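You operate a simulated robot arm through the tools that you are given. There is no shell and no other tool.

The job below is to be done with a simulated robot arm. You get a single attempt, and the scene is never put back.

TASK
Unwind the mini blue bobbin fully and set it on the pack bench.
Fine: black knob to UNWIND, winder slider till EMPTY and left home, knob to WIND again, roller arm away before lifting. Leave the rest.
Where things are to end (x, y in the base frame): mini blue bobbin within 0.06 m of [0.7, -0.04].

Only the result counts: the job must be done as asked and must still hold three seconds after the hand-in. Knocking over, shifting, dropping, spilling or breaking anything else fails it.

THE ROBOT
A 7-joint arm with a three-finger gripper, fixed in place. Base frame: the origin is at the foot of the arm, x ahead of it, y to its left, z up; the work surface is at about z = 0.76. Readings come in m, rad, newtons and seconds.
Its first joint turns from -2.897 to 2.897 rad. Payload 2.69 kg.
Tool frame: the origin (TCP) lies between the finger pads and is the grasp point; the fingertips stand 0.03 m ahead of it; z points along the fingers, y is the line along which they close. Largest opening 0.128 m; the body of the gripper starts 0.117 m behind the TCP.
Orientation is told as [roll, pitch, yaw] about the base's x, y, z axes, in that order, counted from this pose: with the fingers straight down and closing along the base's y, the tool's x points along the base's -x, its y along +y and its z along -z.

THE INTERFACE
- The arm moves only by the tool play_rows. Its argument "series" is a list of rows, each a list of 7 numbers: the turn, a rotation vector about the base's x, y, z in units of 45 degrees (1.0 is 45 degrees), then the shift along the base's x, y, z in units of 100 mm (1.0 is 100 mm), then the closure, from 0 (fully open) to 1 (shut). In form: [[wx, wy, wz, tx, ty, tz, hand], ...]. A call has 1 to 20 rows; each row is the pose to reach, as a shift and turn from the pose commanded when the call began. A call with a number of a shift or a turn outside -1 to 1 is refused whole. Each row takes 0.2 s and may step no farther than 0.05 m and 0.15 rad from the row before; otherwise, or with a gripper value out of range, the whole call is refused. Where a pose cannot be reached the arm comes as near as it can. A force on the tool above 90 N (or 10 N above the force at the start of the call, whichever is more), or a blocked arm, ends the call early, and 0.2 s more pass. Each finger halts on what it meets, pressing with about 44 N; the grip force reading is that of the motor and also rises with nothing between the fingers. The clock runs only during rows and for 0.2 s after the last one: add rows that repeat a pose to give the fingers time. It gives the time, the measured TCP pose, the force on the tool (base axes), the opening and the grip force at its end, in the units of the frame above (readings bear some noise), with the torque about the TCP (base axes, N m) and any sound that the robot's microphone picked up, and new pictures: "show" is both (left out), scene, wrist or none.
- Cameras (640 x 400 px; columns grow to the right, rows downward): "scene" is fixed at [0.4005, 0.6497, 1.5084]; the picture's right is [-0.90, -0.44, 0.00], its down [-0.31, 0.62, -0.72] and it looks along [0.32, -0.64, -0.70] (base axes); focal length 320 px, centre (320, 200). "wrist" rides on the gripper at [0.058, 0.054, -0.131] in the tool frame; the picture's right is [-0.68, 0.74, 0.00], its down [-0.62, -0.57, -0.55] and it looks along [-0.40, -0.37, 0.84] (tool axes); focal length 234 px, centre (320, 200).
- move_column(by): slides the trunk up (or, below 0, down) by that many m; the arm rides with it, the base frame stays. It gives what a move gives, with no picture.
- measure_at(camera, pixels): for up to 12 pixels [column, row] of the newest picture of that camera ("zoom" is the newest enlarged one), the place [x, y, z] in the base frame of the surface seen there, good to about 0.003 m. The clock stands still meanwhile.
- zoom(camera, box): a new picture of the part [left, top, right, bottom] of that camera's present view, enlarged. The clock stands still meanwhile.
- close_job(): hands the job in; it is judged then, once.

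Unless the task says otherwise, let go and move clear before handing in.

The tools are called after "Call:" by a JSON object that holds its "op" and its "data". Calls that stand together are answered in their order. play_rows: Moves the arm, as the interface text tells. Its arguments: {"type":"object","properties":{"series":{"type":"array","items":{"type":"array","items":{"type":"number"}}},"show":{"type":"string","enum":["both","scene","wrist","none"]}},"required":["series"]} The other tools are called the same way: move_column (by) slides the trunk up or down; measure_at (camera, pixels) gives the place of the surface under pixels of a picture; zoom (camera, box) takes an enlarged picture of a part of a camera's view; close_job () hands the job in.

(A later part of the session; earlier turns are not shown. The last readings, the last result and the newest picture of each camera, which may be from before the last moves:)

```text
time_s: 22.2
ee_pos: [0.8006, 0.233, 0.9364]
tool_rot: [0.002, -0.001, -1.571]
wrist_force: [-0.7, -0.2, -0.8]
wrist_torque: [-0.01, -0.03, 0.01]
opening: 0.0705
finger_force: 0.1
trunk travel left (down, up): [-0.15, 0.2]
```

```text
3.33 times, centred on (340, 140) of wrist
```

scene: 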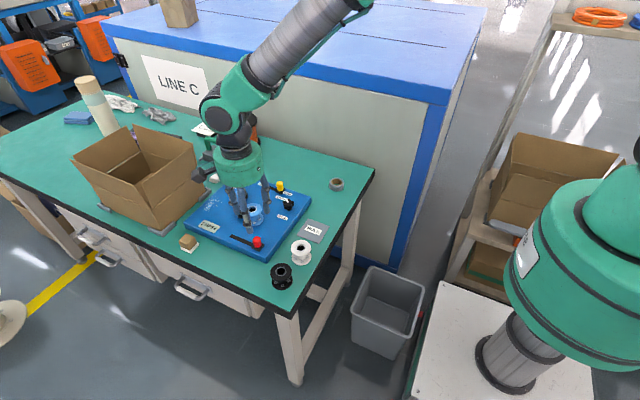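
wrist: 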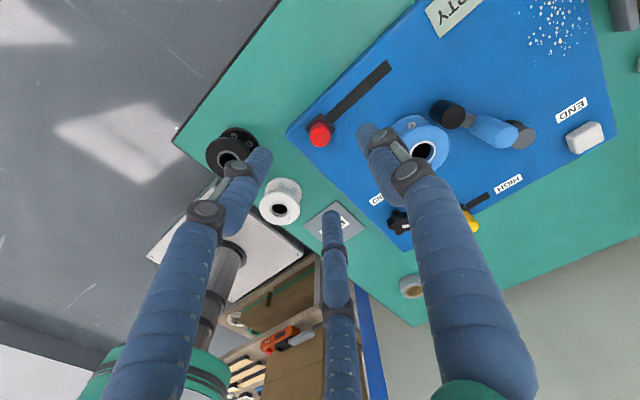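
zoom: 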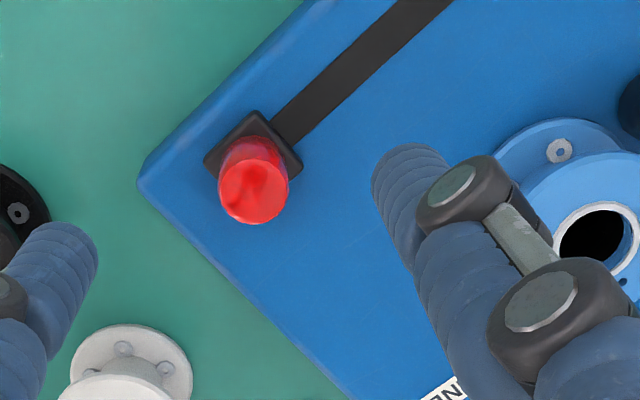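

The board in view shows the slider at its home corner. I'll compare with the same scene crop as at the start to make sure it is fully home.

Call:
{"op": "zoom", "data": {"camera": "scene", "box": [220, 225, 280, 265]}}

Call:
{"op": "measure_at", "data": {"camera": "wrist", "pixels": [[321, 127], [316, 137], [326, 137], [388, 65]]}}

```text
10.00 times, centred on (250, 245) of scene
```

zoom: 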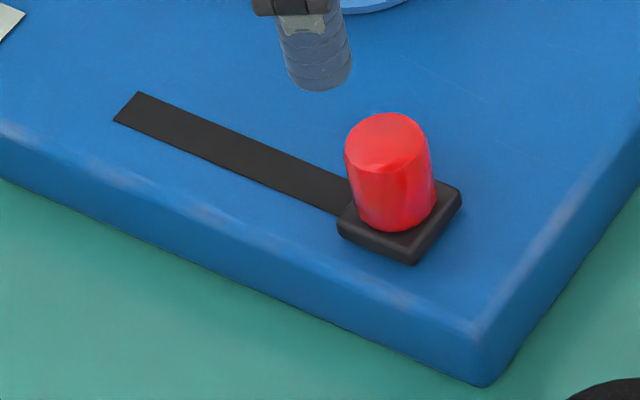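

```text
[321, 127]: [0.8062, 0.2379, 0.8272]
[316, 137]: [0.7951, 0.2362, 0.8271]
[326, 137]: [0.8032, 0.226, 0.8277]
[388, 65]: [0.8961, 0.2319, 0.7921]
```

The slider looks identical to its starting picture, so it's home. Now I return over the knob at (0.797,0.064) with yaw −0.89 to turn it back to WIND.

Call:
{"op": "play_rows", "data": {"series": [[0, 0, 0.144, 0, -0.17, 0, 0.45], [0, 0, 0.289, 0, -0.34, 0, 0.45], [0, 0, 0.433, 0, -0.5, 0, 0.45], [0, 0, 0.578, 0, -0.67, 0, 0.45], [0, 0, 0.722, 0, -0.84, 0, 0.45], [0, 0, 0.867, 0, -1.0, 0, 0.45]], "show": "none"}}

Call:
{"op": "play_rows", "data": {"series": [[0, 0, 0, -0.02, -0.34, 0, 0.45], [0, 0, 0, -0.035, -0.68, 0, 0.45], [0, 0, 0, -0.035, -0.68, 0, 0.45]], "show": "both"}}

Call:
{"op": "zoom", "data": {"camera": "wrist", "box": [260, 80, 420, 200]}}

```text
time_s: 23.6
ee_pos: [0.8011, 0.1311, 0.9358]
tool_rot: [0.0, 0.0, -0.886]
wrist_force: [0.6, -0.7, -0.5]
wrist_torque: [-0.01, -0.03, -0.01]
opening: 0.0704
finger_force: 0.0
trunk travel left (down, up): [-0.15, 0.2]
```

```text
time_s: 24.4
ee_pos: [0.7976, 0.0641, 0.9339]
tool_rot: [0.0, 0.0, -0.89]
wrist_force: [-0.3, 0.4, -0.1]
wrist_torque: [0.04, 0.03, 0.02]
opening: 0.0706
finger_force: 0.1
trunk travel left (down, up): [-0.15, 0.2]
```

scene: 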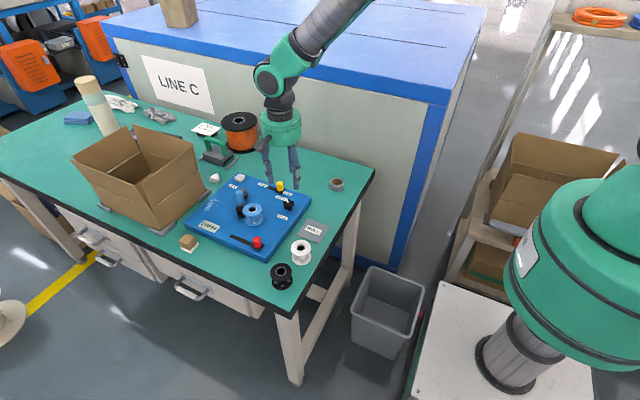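
wrist: 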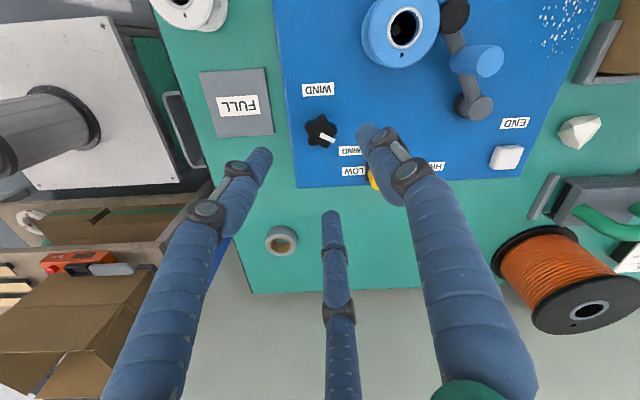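

```text
3.33 times, centred on (340, 140) of wrist
```

zoom: 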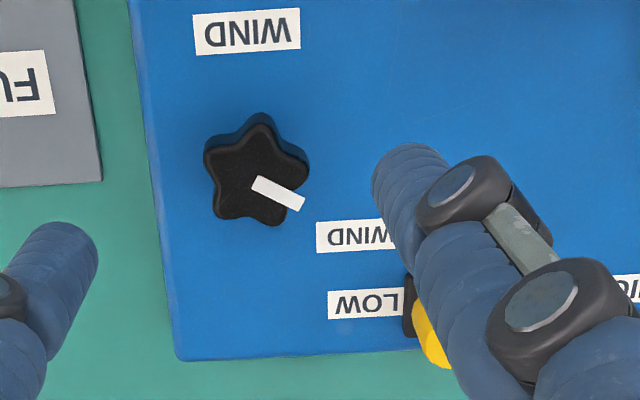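

The tool is back over the knob (wrist (320,130)), whose stripe still points at UNWIND. I'll descend and grip.

Call:
{"op": "play_rows", "data": {"series": [[0, 0, 0, 0, 0, -0.35, 0.45], [0, 0, 0, 0, 0, -0.7, 0.45], [0, 0, 0, 0, 0, -0.9, 0.45], [0, 0, 0, 0, 0, -1.0, 0.45], [0, 0, 0, 0, 0, -1.0, 0.45], [0, 0, 0, 0, 0, -1.0, 0.7], [0, 0, 0, 0, 0, -1.0, 1], [0, 0, 0, 0, 0, -1.0, 1]], "show": "wrist"}}

```text
time_s: 26.2
ee_pos: [0.7969, 0.0625, 0.8346]
tool_rot: [0.001, 0.001, -0.889]
wrist_force: [-0.1, 8.0, -1.9]
wrist_torque: [0.2, -0.02, 0.21]
opening: 0.031
finger_force: 45.0
trunk travel left (down, up): [-0.15, 0.2]
```

wrist: 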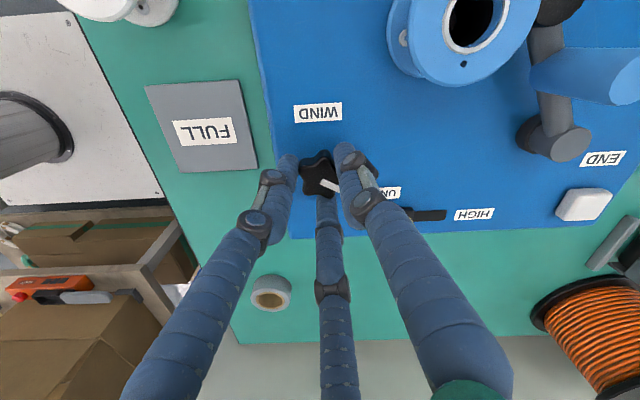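

The knob is gripped (opening 0.031) with only small loads. I'll turn it back 45° counter-clockwise.

Call:
{"op": "play_rows", "data": {"series": [[0, 0, 0.1667, 0, -0.005, 0, 1], [0, 0, 0.3333, 0, -0.004, 0, 1], [0, 0, 0.5, 0, -0.003, 0, 1], [0, 0, 0.6667, 0.001, -0.002, 0, 1], [0, 0, 0.8333, 0.002, -0.001, 0, 1], [0, 0, 1.0, 0.003, 0, 0, 1], [0, 0, 1.0, 0.003, 0, 0, 1]], "show": "wrist"}}

```text
time_s: 27.8
ee_pos: [0.7982, 0.0637, 0.8346]
tool_rot: [0.0, 0.0, -0.103]
wrist_force: [2.7, 7.2, -3.9]
wrist_torque: [0.07, -0.26, 0.0]
opening: 0.0309
finger_force: 45.1
trunk travel left (down, up): [-0.15, 0.2]
```

wrist: 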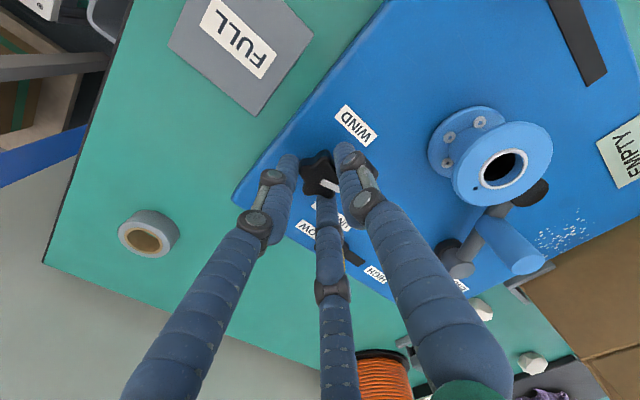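

The knob follows the fingers and the yaw is now −0.10. I'll turn another 45°.

Call:
{"op": "play_rows", "data": {"series": [[0, 0, 0.1667, 0.002, 0.003, 0, 1], [0, 0, 0.3333, 0.003, 0.003, 0, 1], [0, 0, 0.5, 0.004, 0.003, 0, 1], [0, 0, 0.6667, 0.006, 0.003, 0, 1], [0, 0, 0.8333, 0.008, 0.003, 0, 1], [0, 0, 1.0, 0.01, 0.003, 0, 1], [0, 0, 1.0, 0.01, 0.003, 0, 1]], "show": "wrist"}}

```text
time_s: 29.4
ee_pos: [0.7984, 0.0639, 0.8344]
tool_rot: [0.001, 0.001, 0.682]
wrist_force: [4.3, -4.6, -3.9]
wrist_torque: [-0.22, -0.1, 0.0]
opening: 0.0308
finger_force: 44.9
trunk travel left (down, up): [-0.15, 0.2]
```

wrist: 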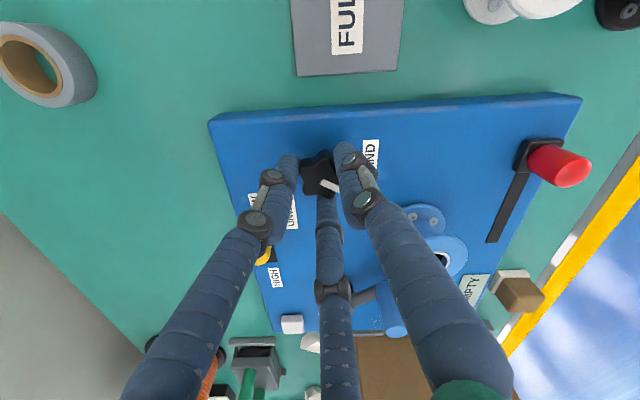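

Torque remains near zero at yaw 0.68. I'll turn the remaining ~33° to the original grip angle of 1.256.

Call:
{"op": "play_rows", "data": {"series": [[0, 0, 0.15, 0.002, 0, 0, 1], [0, 0, 0.3, 0.002, 0, 0, 1], [0, 0, 0.45, 0.002, 0, 0, 1], [0, 0, 0.6, 0.002, 0, 0, 1], [0, 0, 0.69, 0.002, 0, 0, 1], [0, 0, 0.735, 0.002, 0, 0, 1], [0, 0, 0.735, 0.002, 0, 0, 1]], "show": "wrist"}}

```text
time_s: 31.0
ee_pos: [0.7997, 0.0644, 0.8342]
tool_rot: [0.0, 0.001, 1.26]
wrist_force: [8.1, 0.0, -4.7]
wrist_torque: [0.03, -0.25, -0.29]
opening: 0.0308
finger_force: 44.6
trunk travel left (down, up): [-0.15, 0.2]
```

wrist: 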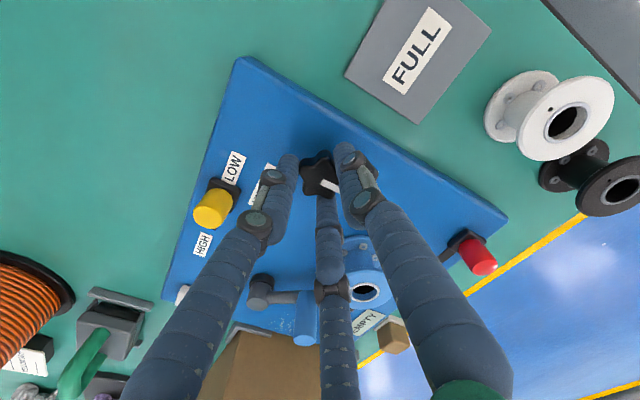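

A resisting torque of −0.29 N·m shows the WIND stop is reached at the original angle. I'll release, rise and verify the pointer.

Call:
{"op": "play_rows", "data": {"series": [[0, 0, 0, 0, 0, 0, 0.7], [0, 0, 0, 0, 0, 0, 0.45], [0, 0, 0, 0, 0, 0, 0.45], [0, 0, 0, 0, 0, 0.25, 0.45], [0, 0, 0, 0, 0, 0.6, 0.45], [0, 0, 0, 0, 0, 1, 0.45], [0, 0, 0, 0, 0, 1, 0.45]], "show": "both"}}

Call:
{"op": "zoom", "data": {"camera": "scene", "box": [276, 192, 304, 220]}}

Call:
{"op": "zoom", "data": {"camera": "scene", "box": [180, 160, 340, 260]}}

Call:
{"op": "zoom", "data": {"camera": "wrist", "box": [230, 80, 420, 320]}}

```text
time_s: 32.6
ee_pos: [0.7981, 0.0634, 0.9345]
tool_rot: [0.001, -0.001, 1.259]
wrist_force: [-0.5, -0.9, 0.5]
wrist_torque: [0.0, -0.04, 0.02]
opening: 0.0704
finger_force: 0.0
trunk travel left (down, up): [-0.15, 0.2]
```

scene: 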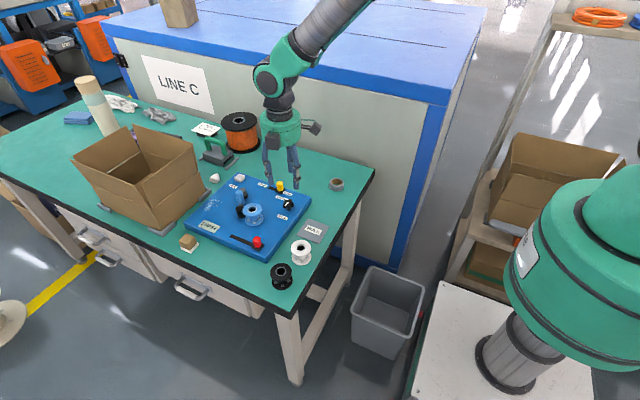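
wrist: 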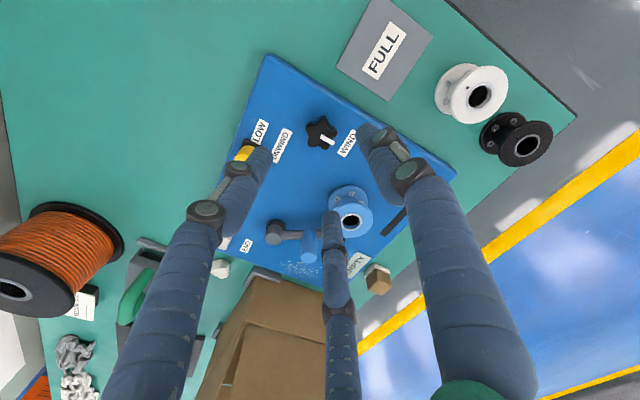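

```text
14.29 times, centred on (290, 206) of scene
```

zoom: 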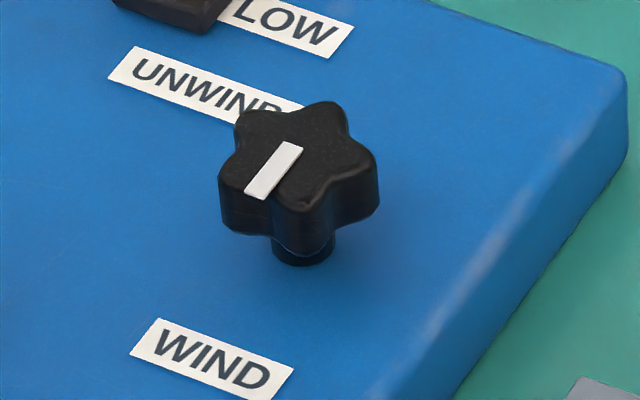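

```text
4.00 times, centred on (260, 210) of scene
```

zoom: 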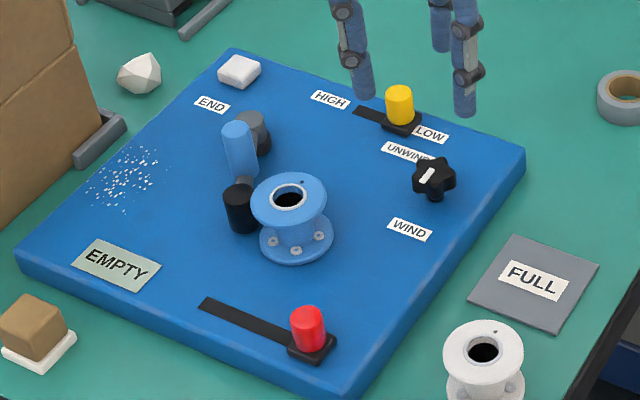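

```text
1.67 times, centred on (325, 200) of wrist
```

zoom: 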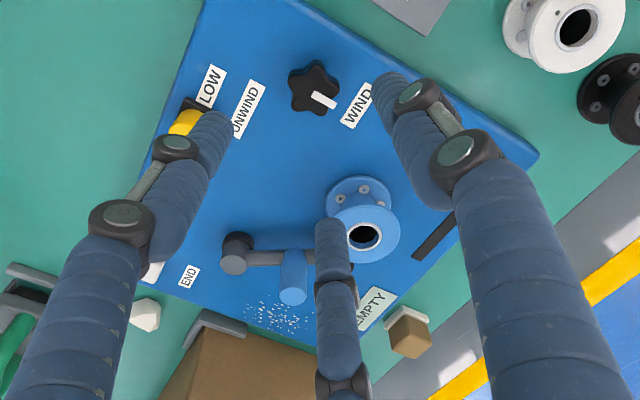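

The knob is back exactly at WIND and EMPTY still shows. Now for the roller arm: I'll zoom on it (scene (225-275,180-230)) and measure its parts.

Call:
{"op": "zoom", "data": {"camera": "scene", "box": [225, 180, 275, 230]}}

```text
8.00 times, centred on (250, 205) of scene
```

zoom: 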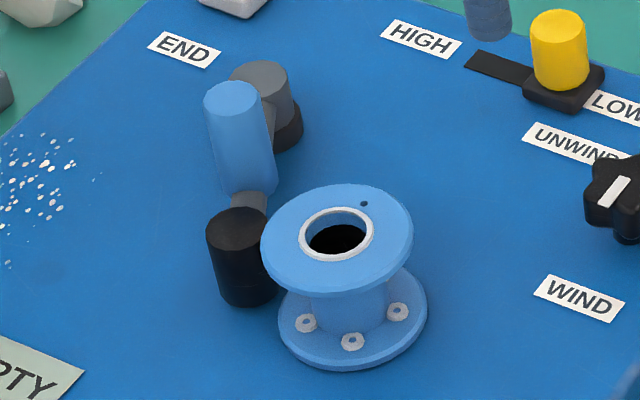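

Call:
{"op": "measure_at", "data": {"camera": "zoom", "pixels": [[229, 95], [212, 100], [246, 100], [236, 220], [215, 225], [255, 225], [262, 75], [275, 85], [337, 195], [337, 290], [268, 235], [405, 235]]}}

Call:
{"op": "measure_at", "data": {"camera": "wrist", "pixels": [[310, 256], [272, 233], [292, 234], [350, 205], [352, 235], [340, 190], [303, 250], [318, 250], [310, 262]]}}

```text
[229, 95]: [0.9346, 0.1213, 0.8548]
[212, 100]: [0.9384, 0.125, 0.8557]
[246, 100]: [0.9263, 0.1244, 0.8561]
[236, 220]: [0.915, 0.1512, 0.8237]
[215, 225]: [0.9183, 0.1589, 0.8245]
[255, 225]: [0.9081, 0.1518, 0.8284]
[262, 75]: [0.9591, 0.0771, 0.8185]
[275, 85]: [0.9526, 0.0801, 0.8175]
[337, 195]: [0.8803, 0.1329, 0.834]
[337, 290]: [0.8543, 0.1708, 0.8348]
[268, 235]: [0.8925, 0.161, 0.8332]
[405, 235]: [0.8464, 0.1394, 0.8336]
```

```text
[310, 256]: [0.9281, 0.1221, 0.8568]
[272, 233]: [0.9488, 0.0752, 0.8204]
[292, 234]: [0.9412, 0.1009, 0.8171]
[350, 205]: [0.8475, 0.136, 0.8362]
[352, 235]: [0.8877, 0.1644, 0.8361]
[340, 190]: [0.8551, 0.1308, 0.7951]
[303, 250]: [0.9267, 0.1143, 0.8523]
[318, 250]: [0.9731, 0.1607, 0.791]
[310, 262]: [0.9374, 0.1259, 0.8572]
```

The roller arm pivots at about (0.954,0.077), its blue handle is at (0.932,0.122) with top z 0.856, the roller at (0.914,0.156), and the bobbin axis at about (0.868,0.151) with top 0.8345. I'll bring the closed fingers to the bobbin side of the handle at yaw 0; first I check the cardboard box height.

Call:
{"op": "measure_at", "data": {"camera": "scene", "pixels": [[194, 148], [197, 180], [170, 133], [133, 126], [186, 175], [210, 178], [239, 178], [212, 186], [188, 242], [230, 186]]}}

Call:
{"op": "play_rows", "data": {"series": [[0, 0, -0.16, 0.1, 0.04, 0, 0.7], [0, 0, -0.32, 0.2, 0.08, 0, 1], [0, 0, -0.48, 0.3, 0.12, 0, 1], [0, 0, -0.64, 0.4, 0.16, 0, 1], [0, 0, -0.8, 0.5, 0.2, 0, 1]], "show": "none"}}

Call:
{"op": "play_rows", "data": {"series": [[0, 0, -0.16, 0.1, 0.04, 0, 1], [0, 0, -0.32, 0.2, 0.08, 0, 1], [0, 0, -0.48, 0.3, 0.12, 0, 1], [0, 0, -0.64, 0.38, 0.16, 0, 1], [0, 0, -0.8, 0.45, 0.19, 0, 1], [0, 0, -0.8, 0.45, 0.19, 0, 1]], "show": "both"}}

```text
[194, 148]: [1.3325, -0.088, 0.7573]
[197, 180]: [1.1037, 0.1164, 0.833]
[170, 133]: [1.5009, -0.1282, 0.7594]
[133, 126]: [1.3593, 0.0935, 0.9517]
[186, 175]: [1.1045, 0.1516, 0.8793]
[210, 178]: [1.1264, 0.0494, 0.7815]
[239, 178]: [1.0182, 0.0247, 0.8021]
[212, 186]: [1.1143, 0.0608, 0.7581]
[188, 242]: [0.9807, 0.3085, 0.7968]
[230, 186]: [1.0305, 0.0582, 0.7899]
```

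```text
time_s: 33.8
ee_pos: [0.8493, 0.0852, 0.9336]
tool_rot: [0.0, 0.0, 0.628]
wrist_force: [0.4, -0.1, 0.5]
wrist_torque: [-0.02, 0.02, -0.01]
opening: 0.0021
finger_force: 31.2
trunk travel left (down, up): [-0.15, 0.2]
```

```text
time_s: 35.2
ee_pos: [0.8943, 0.1029, 0.9347]
tool_rot: [0.0, 0.001, 0.001]
wrist_force: [0.1, -0.6, 0.3]
wrist_torque: [-0.03, 0.04, -0.01]
opening: 0.0024
finger_force: 31.6
trunk travel left (down, up): [-0.15, 0.2]
```

scene: 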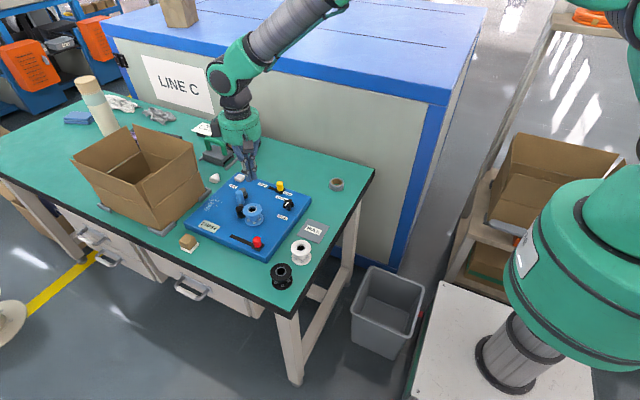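
wrist: 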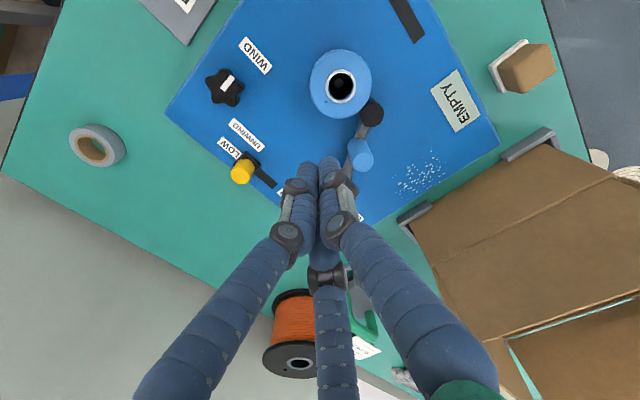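

From this near-overhead view the bobbin is at (341,82), roller (371,110) and handle (360,153). I'll measure the bobbin centre and handle from here before descending.

Call:
{"op": "zoom", "data": {"camera": "wrist", "box": [290, 30, 450, 190]}}

```text
2.50 times, centred on (370, 110) of wrist
```

zoom: 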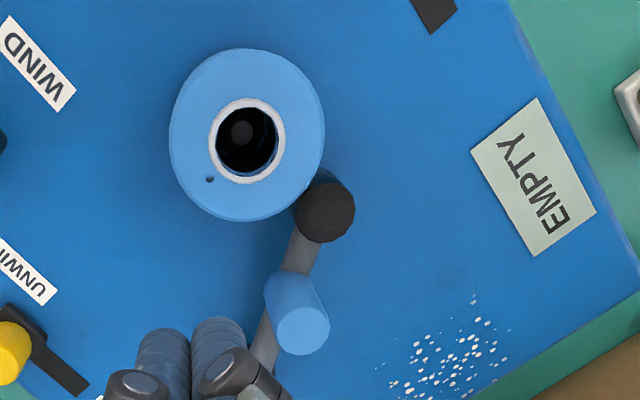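

Call:
{"op": "measure_at", "data": {"camera": "zoom", "pixels": [[172, 135], [322, 135], [245, 55], [245, 212], [212, 140], [282, 140], [245, 100], [245, 180], [303, 332], [326, 212], [240, 130], [300, 262]]}}

```text
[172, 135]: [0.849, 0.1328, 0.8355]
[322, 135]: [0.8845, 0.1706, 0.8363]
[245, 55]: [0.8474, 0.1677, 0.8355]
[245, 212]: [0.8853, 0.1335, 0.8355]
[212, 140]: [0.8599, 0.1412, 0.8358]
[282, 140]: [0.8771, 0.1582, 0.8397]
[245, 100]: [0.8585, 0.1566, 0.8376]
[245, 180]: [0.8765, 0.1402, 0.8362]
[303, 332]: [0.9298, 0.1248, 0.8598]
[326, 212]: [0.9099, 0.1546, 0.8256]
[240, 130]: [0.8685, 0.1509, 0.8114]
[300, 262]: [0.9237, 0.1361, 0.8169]
```

The bobbin's axis is (0.867,0.151) with flange radius ≈0.026, and the spindle top is at z≈0.811. The handle is at (0.930,0.124). I'll lower the closed fingers to z≈0.871 (tips 0.841, above the bobbin top) at (0.895,0.104).

Call:
{"op": "play_rows", "data": {"series": [[0, 0, 0, 0, 0.01, -0.3, 1], [0, 0, 0, 0, 0.01, -0.55, 1], [0, 0, 0, 0, 0.01, -0.64, 1], [0, 0, 0, 0, 0.01, -0.64, 1]], "show": "both"}}

Call:
{"op": "zoom", "data": {"camera": "scene", "box": [205, 150, 285, 230]}}

```text
time_s: 36.2
ee_pos: [0.8937, 0.1036, 0.8712]
tool_rot: [0.0, 0.0, 0.002]
wrist_force: [-0.6, -0.2, -0.1]
wrist_torque: [0.01, -0.01, 0.03]
opening: 0.002
finger_force: 31.8
trunk travel left (down, up): [-0.15, 0.2]
```

scene: 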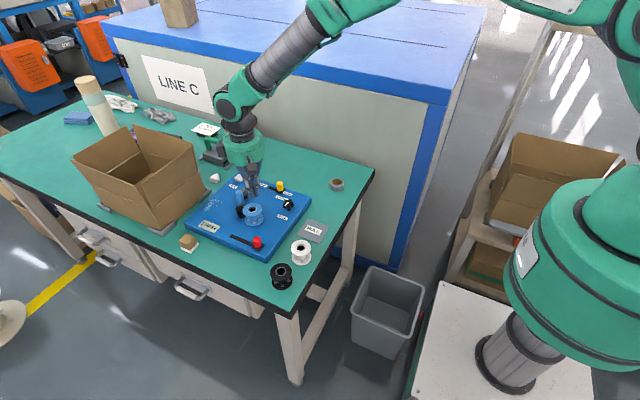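
wrist: 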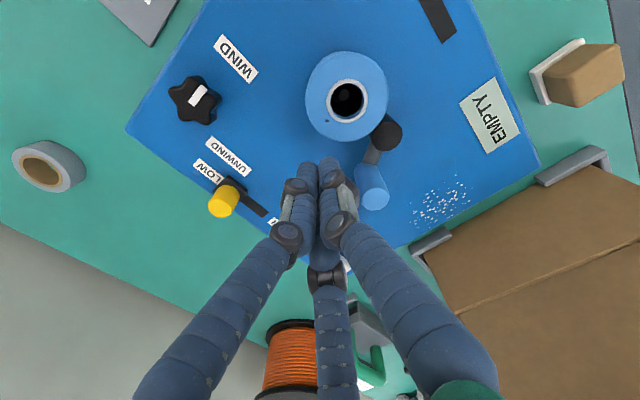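

```text
5.00 times, centred on (245, 190) of scene
```

zoom: 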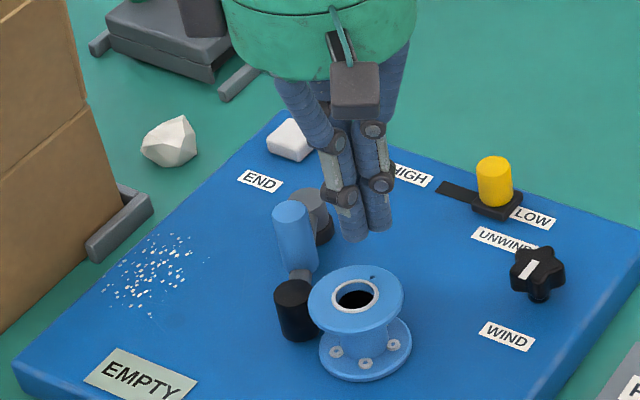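

The closed fingers are at the bobbin side of the handle with clearance all around. I'll push the handle gently in +x, first about 40 mm in all.

Call:
{"op": "play_rows", "data": {"series": [[0, 0, 0, 0.08, 0.07, 0, 1], [0, 0, 0, 0.15, 0.13, 0, 1], [0, 0, 0, 0.21, 0.16, 0, 1], [0, 0, 0, 0.27, 0.18, 0, 1], [0, 0, 0, 0.33, 0.2, 0, 1], [0, 0, 0, 0.39, 0.215, 0, 1]], "show": "both"}}

Call:
{"op": "zoom", "data": {"camera": "scene", "box": [205, 150, 285, 230]}}

```text
time_s: 37.6
ee_pos: [0.933, 0.1262, 0.8702]
tool_rot: [-0.001, 0.0, 0.001]
wrist_force: [0.3, 0.1, -0.2]
wrist_torque: [0.01, -0.01, 0.04]
opening: 0.0021
finger_force: 31.4
trunk travel left (down, up): [-0.15, 0.2]
```

scene: 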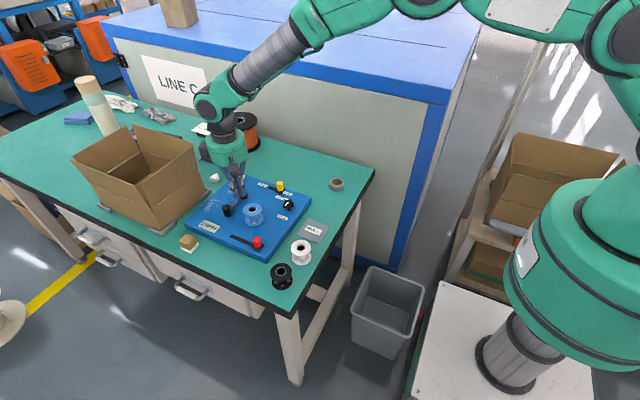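
wrist: 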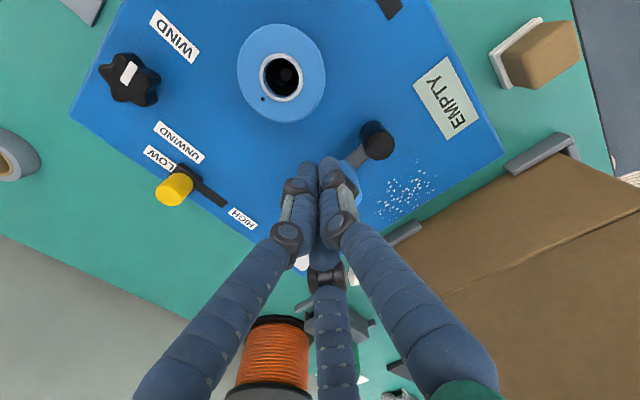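

```text
5.00 times, centred on (245, 190) of scene
```

zoom: 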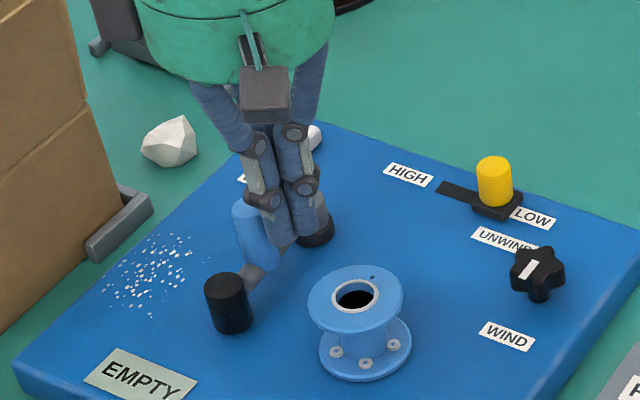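

The roller arm swings freely away from the bobbin (roller now at zoom (228,300)). I'll push about 25 mm further for good clearance.

Call:
{"op": "play_rows", "data": {"series": [[0, 0, 0, 0.07, 0.01, 0, 1], [0, 0, 0, 0.14, 0.02, 0, 1], [0, 0, 0, 0.2, 0.025, 0, 1], [0, 0, 0, 0.25, 0.025, 0, 1]], "show": "both"}}

Call:
{"op": "zoom", "data": {"camera": "scene", "box": [205, 150, 285, 230]}}

```text
time_s: 38.6
ee_pos: [0.9544, 0.1279, 0.8696]
tool_rot: [0.001, 0.004, 0.002]
wrist_force: [-30.5, -3.3, 7.1]
wrist_torque: [-0.15, 0.26, -0.11]
opening: 0.0019
finger_force: 31.2
trunk travel left (down, up): [-0.15, 0.2]
```

scene: 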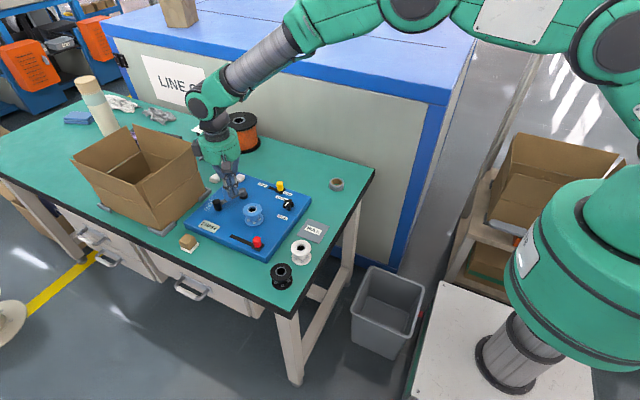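
wrist: 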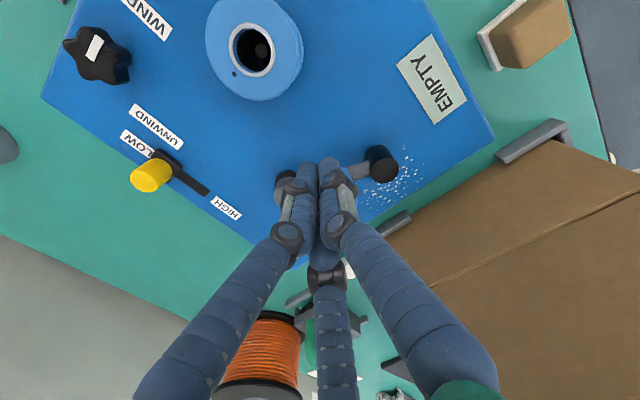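

```text
5.00 times, centred on (245, 190) of scene
```

zoom: 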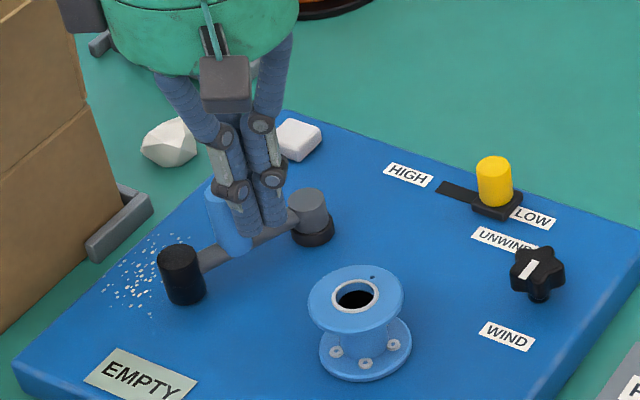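

A −30 N reaction shows the arm has met its end stop, well away from the bobbin. I'll back off and rise, then check that it stays there.

Call:
{"op": "play_rows", "data": {"series": [[0, 0, 0, -0.1, -0.02, 0, 1], [0, 0, 0, -0.22, -0.05, 0, 1], [0, 0, 0, -0.3, -0.05, 0.3, 1], [0, 0, 0, -0.3, -0.05, 0.65, 1], [0, 0, 0, -0.3, -0.05, 0.65, 1]], "show": "both"}}

Call:
{"op": "zoom", "data": {"camera": "scene", "box": [205, 150, 285, 230]}}

```text
time_s: 39.8
ee_pos: [0.9284, 0.1231, 0.9373]
tool_rot: [0.0, -0.001, 0.002]
wrist_force: [-0.5, -0.4, 0.3]
wrist_torque: [0.02, -0.02, 0.0]
opening: 0.0022
finger_force: 31.1
trunk travel left (down, up): [-0.15, 0.2]
```

scene: 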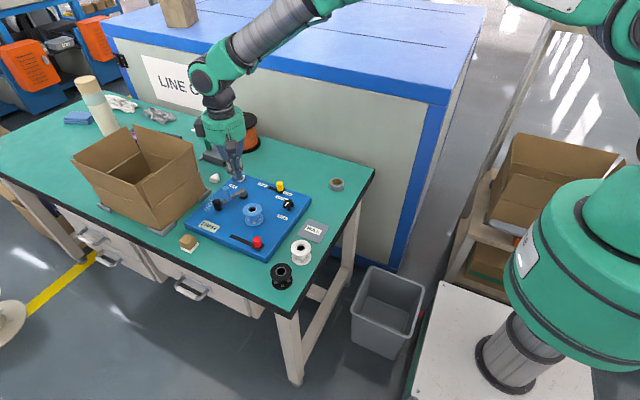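
wrist: 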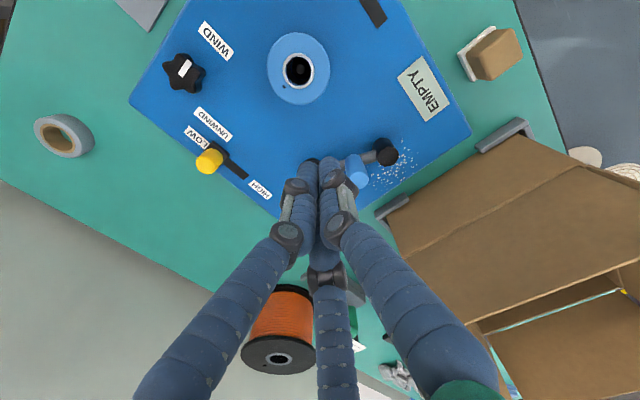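

```text
5.00 times, centred on (245, 190) of scene
```

zoom: 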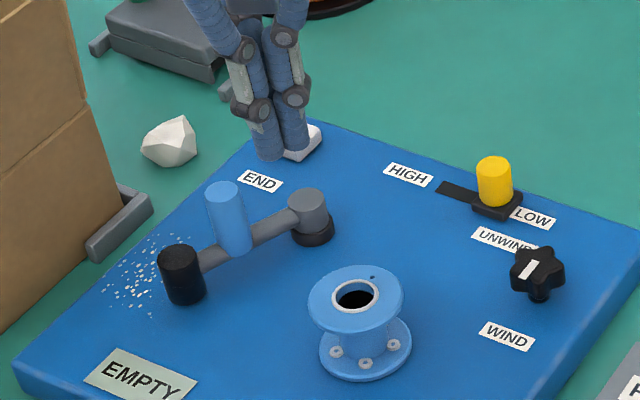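

The roller arm stays put away from the bobbin. Next I open to about 85 mm and position over the bobbin at (0.867,0.151), fingertips still above it.

Call:
{"op": "play_rows", "data": {"series": [[0, 0, 0, -0.2, 0.09, 0, 0.7], [0, 0, 0, -0.4, 0.18, 0, 0.336], [0, 0, 0, -0.61, 0.28, 0, 0.336], [0, 0, 0, -0.61, 0.28, -0.3, 0.336], [0, 0, 0, -0.61, 0.28, -0.5, 0.336], [0, 0, 0, -0.61, 0.28, -0.5, 0.336]], "show": "both"}}

Call:
{"op": "zoom", "data": {"camera": "wrist", "box": [240, 70, 440, 220]}}

Call:
{"op": "zoom", "data": {"camera": "scene", "box": [205, 150, 285, 230]}}

```text
time_s: 41.2
ee_pos: [0.8673, 0.152, 0.8851]
tool_rot: [0.0, 0.0, 0.002]
wrist_force: [0.2, 0.3, -0.2]
wrist_torque: [0.01, 0.05, 0.03]
opening: 0.0849
finger_force: 0.1
trunk travel left (down, up): [-0.15, 0.2]
```

scene: 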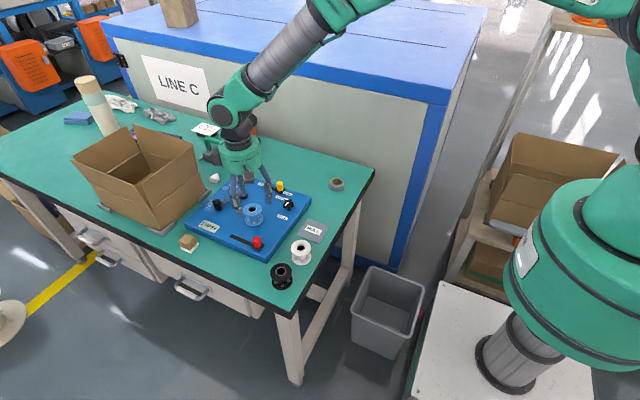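
wrist: 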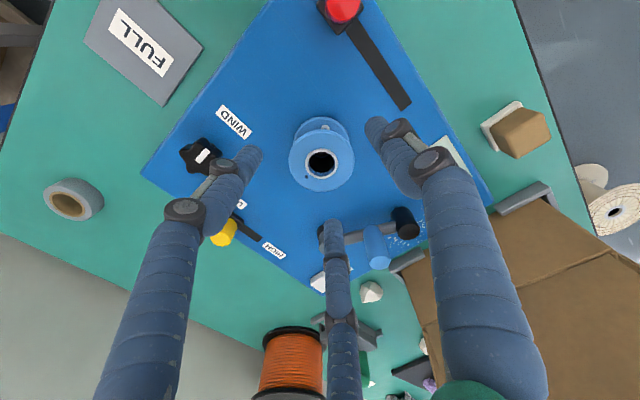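

```text
2.67 times, centred on (340, 145) of wrist
```

zoom: 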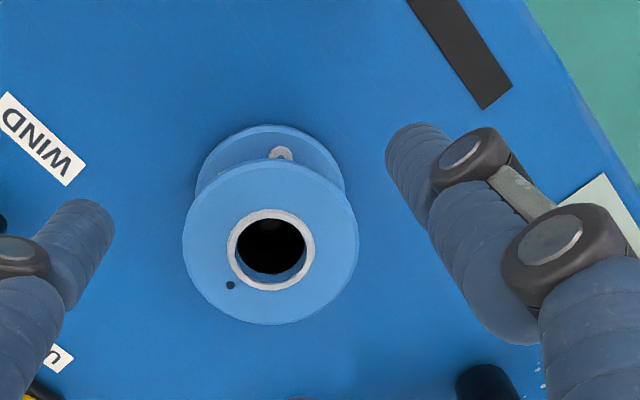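

```text
5.00 times, centred on (245, 190) of scene
```

zoom: 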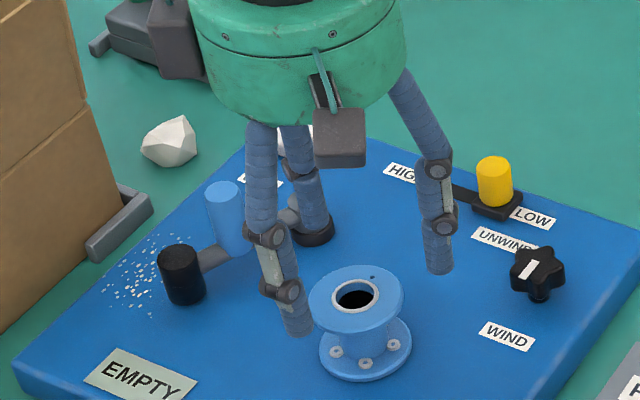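

The bobbin at wrist (322,160) is centred under the TCP. I'll descend to z≈0.829 around it.

Call:
{"op": "play_rows", "data": {"series": [[0, 0, 0, -0.005, -0.007, -0.2, 0.336], [0, 0, 0, -0.005, -0.007, -0.4, 0.336], [0, 0, 0, -0.005, -0.007, -0.5, 0.336], [0, 0, 0, -0.005, -0.007, -0.56, 0.336], [0, 0, 0, -0.005, -0.007, -0.56, 0.336]], "show": "both"}}

Call:
{"op": "zoom", "data": {"camera": "scene", "box": [205, 150, 285, 230]}}

```text
time_s: 42.4
ee_pos: [0.8664, 0.1504, 0.8306]
tool_rot: [0.0, -0.001, 0.001]
wrist_force: [0.7, -0.2, -0.1]
wrist_torque: [-0.01, 0.03, 0.04]
opening: 0.0848
finger_force: 0.0
trunk travel left (down, up): [-0.15, 0.2]
```

scene: 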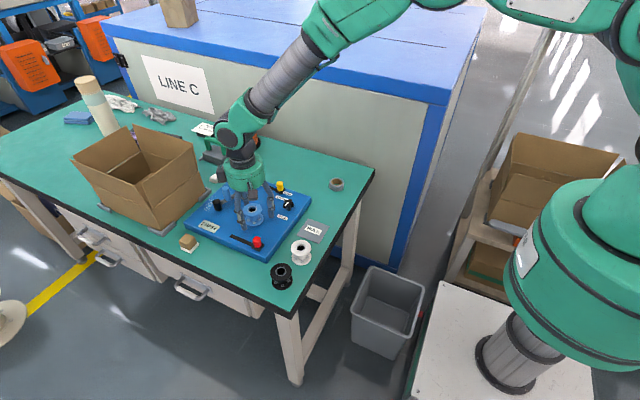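
wrist: 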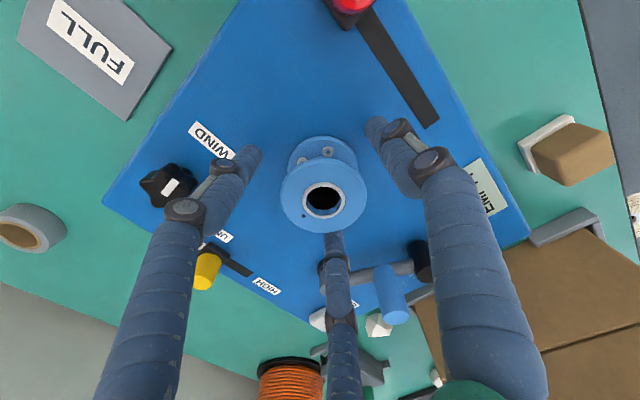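

```text
5.00 times, centred on (245, 190) of scene
```

zoom: 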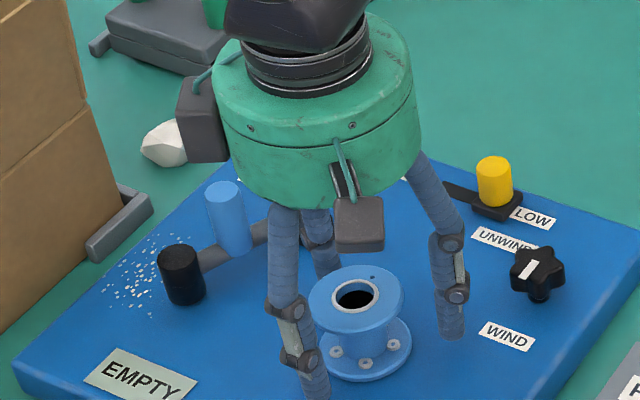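

The fingers surround the bobbin with no contact at z=0.831. I'll close on its flanges.

Call:
{"op": "play_rows", "data": {"series": [[0, 0, 0, 0, 0, 0, 0.5], [0, 0, 0, 0, 0, 0, 0.6], [0, 0, 0, 0, 0, 0, 0.8], [0, 0, 0, 0, 0, 0, 0.8]], "show": "both"}}

Call:
{"op": "zoom", "data": {"camera": "scene", "box": [205, 150, 285, 230]}}

```text
time_s: 43.4
ee_pos: [0.8677, 0.151, 0.8309]
tool_rot: [0.001, -0.001, 0.001]
wrist_force: [13.0, 1.7, 1.2]
wrist_torque: [0.08, -0.38, 0.0]
opening: 0.0532
finger_force: 44.0
trunk travel left (down, up): [-0.15, 0.2]
```

scene: 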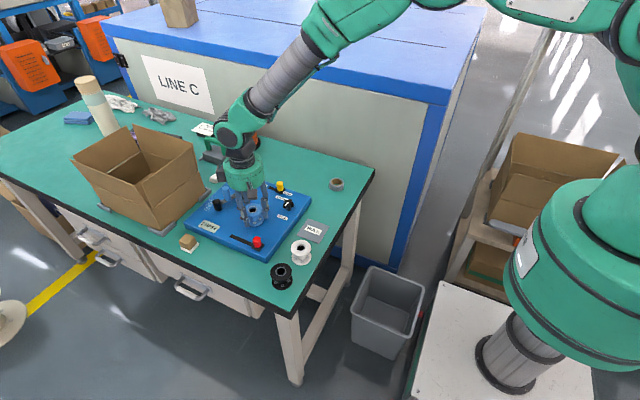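
wrist: 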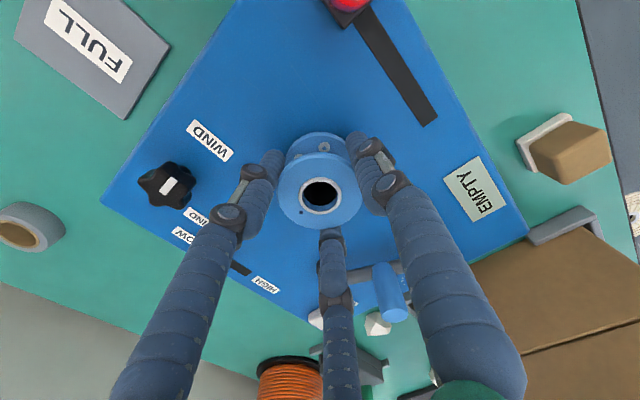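

```text
5.00 times, centred on (245, 190) of scene
```

zoom: 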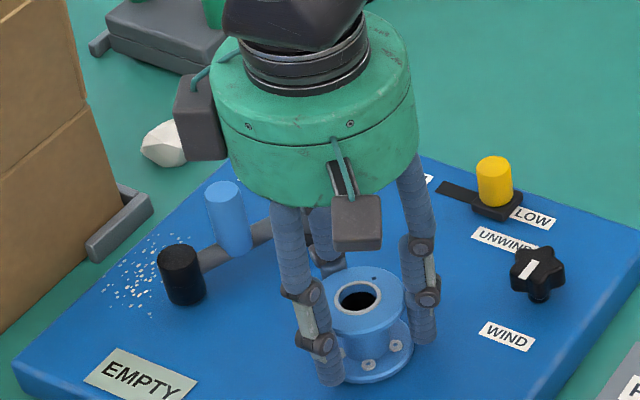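

The bobbin is gripped (opening 0.053, 44 N) with a small 13 N x load. I'll relieve that with a 1.3 mm shift, then lift straight up off the spindle.

Call:
{"op": "play_rows", "data": {"series": [[0, 0, 0, 0.013, 0, 0, 0.8], [0, 0, 0, 0.013, 0, 0.08, 0.8], [0, 0, 0, 0.013, 0, 0.18, 0.8], [0, 0, 0, 0.013, 0, 0.3, 0.8], [0, 0, 0, 0.013, 0, 0.45, 0.8], [0, 0, 0, 0.013, 0, 0.65, 0.8], [0, 0, 0, 0.013, 0, 0.85, 0.8], [0, 0, 0, 0.013, 0, 1.0, 0.8]], "show": "both"}}

Call:
{"op": "zoom", "data": {"camera": "scene", "box": [195, 130, 295, 230]}}

```text
time_s: 45.2
ee_pos: [0.8675, 0.1498, 0.93]
tool_rot: [0.001, 0.0, 0.002]
wrist_force: [0.5, -0.2, -0.3]
wrist_torque: [-0.02, 0.01, -0.01]
opening: 0.0532
finger_force: 44.1
trunk travel left (down, up): [-0.15, 0.2]
```

scene: 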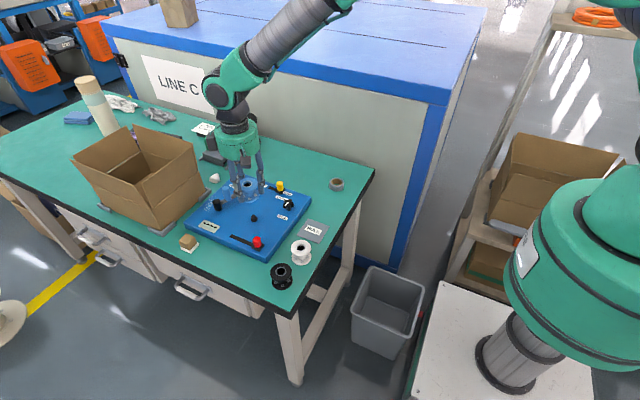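
wrist: 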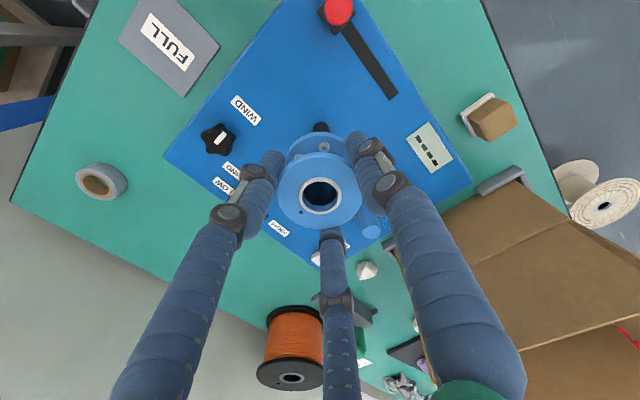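

```text
4.00 times, centred on (245, 180) of scene
```

zoom: 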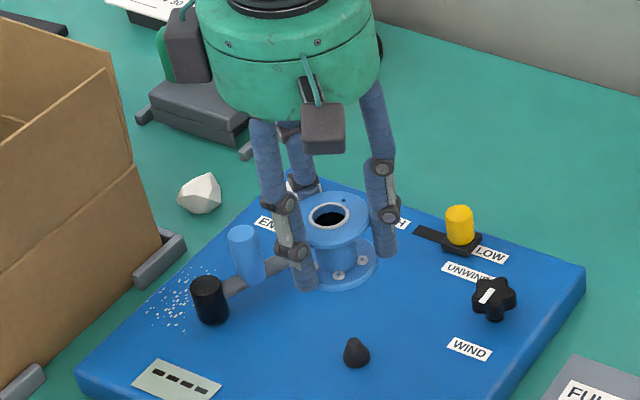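

The bobbin is off the spindle and held upright (display now "----"). I'll carry it toward (0.70,−0.04) at height z≈0.93.

Call:
{"op": "play_rows", "data": {"series": [[0, 0, 0, -0.2, -0.22, 0, 0.8], [0, 0, 0, -0.4, -0.45, 0, 0.8], [0, 0, 0, -0.6, -0.68, 0, 0.8], [0, 0, 0, -0.8, -0.9, 0, 0.8], [0, 0, 0, -0.88, -1.0, 0, 0.8]], "show": "none"}}

Call:
{"op": "play_rows", "data": {"series": [[0, 0, 0, -0.2, -0.22, 0, 0.8], [0, 0, 0, -0.4, -0.45, 0, 0.8], [0, 0, 0, -0.6, -0.68, 0, 0.8], [0, 0, 0, -0.8, -0.9, 0, 0.8], [0, 0, 0, -0.8, -0.9, 0, 0.8]], "show": "both"}}

```text
time_s: 46.4
ee_pos: [0.7793, 0.0497, 0.9295]
tool_rot: [0.001, 0.001, 0.002]
wrist_force: [0.5, -0.9, -0.4]
wrist_torque: [0.01, -0.04, 0.02]
opening: 0.0533
finger_force: 44.1
trunk travel left (down, up): [-0.15, 0.2]
```

```text
time_s: 47.6
ee_pos: [0.6992, -0.0408, 0.9283]
tool_rot: [0.0, 0.0, 0.002]
wrist_force: [0.6, 0.3, 0.3]
wrist_torque: [0.01, -0.03, 0.02]
opening: 0.0531
finger_force: 43.3
trunk travel left (down, up): [-0.15, 0.2]
```

scene: 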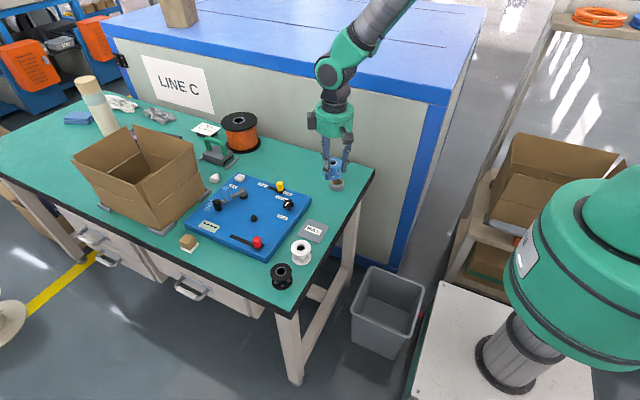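
wrist: 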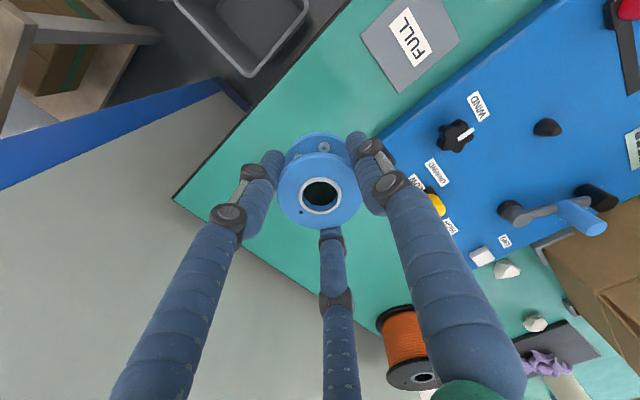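

The bobbin is over the target at (0.699,−0.041), though the tape ring is hidden behind it in the wrist view. I'll check the scene close-up for clearance before lowering.

Call:
{"op": "zoom", "data": {"camera": "scene", "box": [290, 130, 390, 230]}}

Call:
{"op": "measure_at", "data": {"camera": "scene", "pixels": [[337, 186], [330, 186], [344, 186], [337, 190], [337, 200], [345, 197], [330, 200], [325, 210], [350, 190]]}}

```text
4.00 times, centred on (340, 180) of scene
```

zoom: 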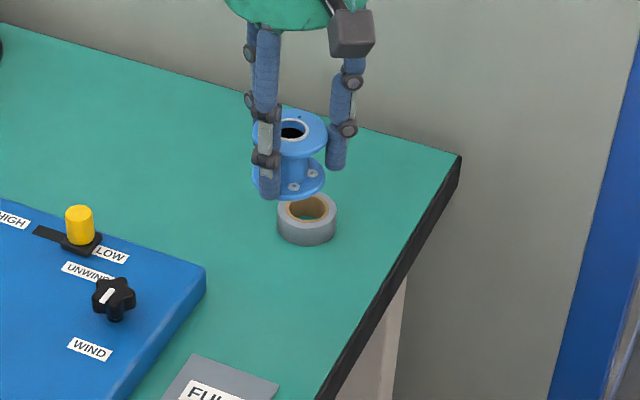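

```text
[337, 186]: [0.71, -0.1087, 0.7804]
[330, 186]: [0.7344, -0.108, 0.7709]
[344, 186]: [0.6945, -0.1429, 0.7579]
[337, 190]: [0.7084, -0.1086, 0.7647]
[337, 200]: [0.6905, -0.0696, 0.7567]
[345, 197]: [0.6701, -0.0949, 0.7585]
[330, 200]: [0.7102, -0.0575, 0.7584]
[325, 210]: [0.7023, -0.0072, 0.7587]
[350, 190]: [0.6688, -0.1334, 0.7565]
```

The tape ring's near edge is at y≈−0.109, so I'll shift 10 mm to y=−0.03 for finger clearance and descend to z≈0.83 first.

Call:
{"op": "play_rows", "data": {"series": [[0, 0, 0, 0, 0.1, -0.2, 0.8], [0, 0, 0, 0, 0.1, -0.45, 0.8], [0, 0, 0, 0, 0.1, -0.7, 0.8], [0, 0, 0, 0, 0.1, -0.9, 0.8], [0, 0, 0, 0, 0.1, -1.0, 0.8], [0, 0, 0, 0, 0.1, -1.0, 0.8]], "show": "both"}}

Call:
{"op": "zoom", "data": {"camera": "scene", "box": [290, 130, 390, 230]}}

```text
time_s: 49.0
ee_pos: [0.7009, -0.0286, 0.829]
tool_rot: [0.001, -0.001, 0.002]
wrist_force: [0.3, -0.7, -1.0]
wrist_torque: [-0.02, -0.02, 0.02]
opening: 0.0529
finger_force: 44.2
trunk travel left (down, up): [-0.15, 0.2]
```

scene: 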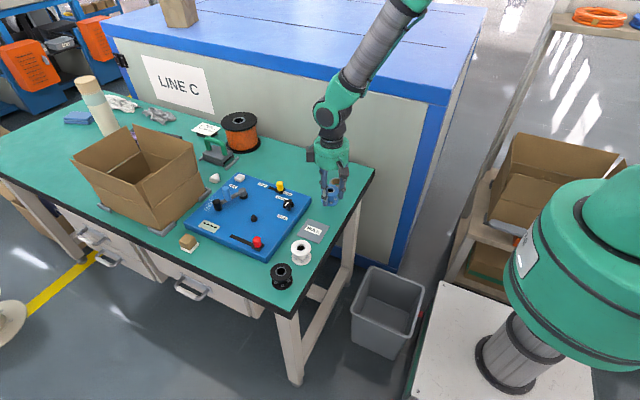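
wrist: 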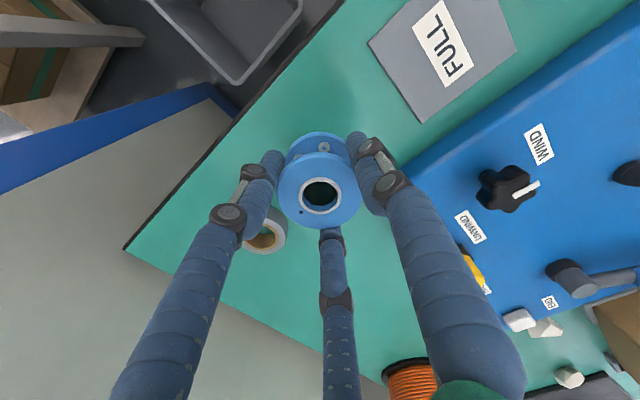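

```text
4.00 times, centred on (340, 180) of scene
```

zoom: 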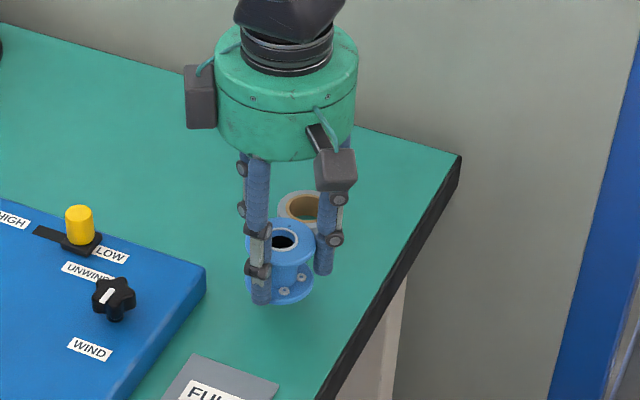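

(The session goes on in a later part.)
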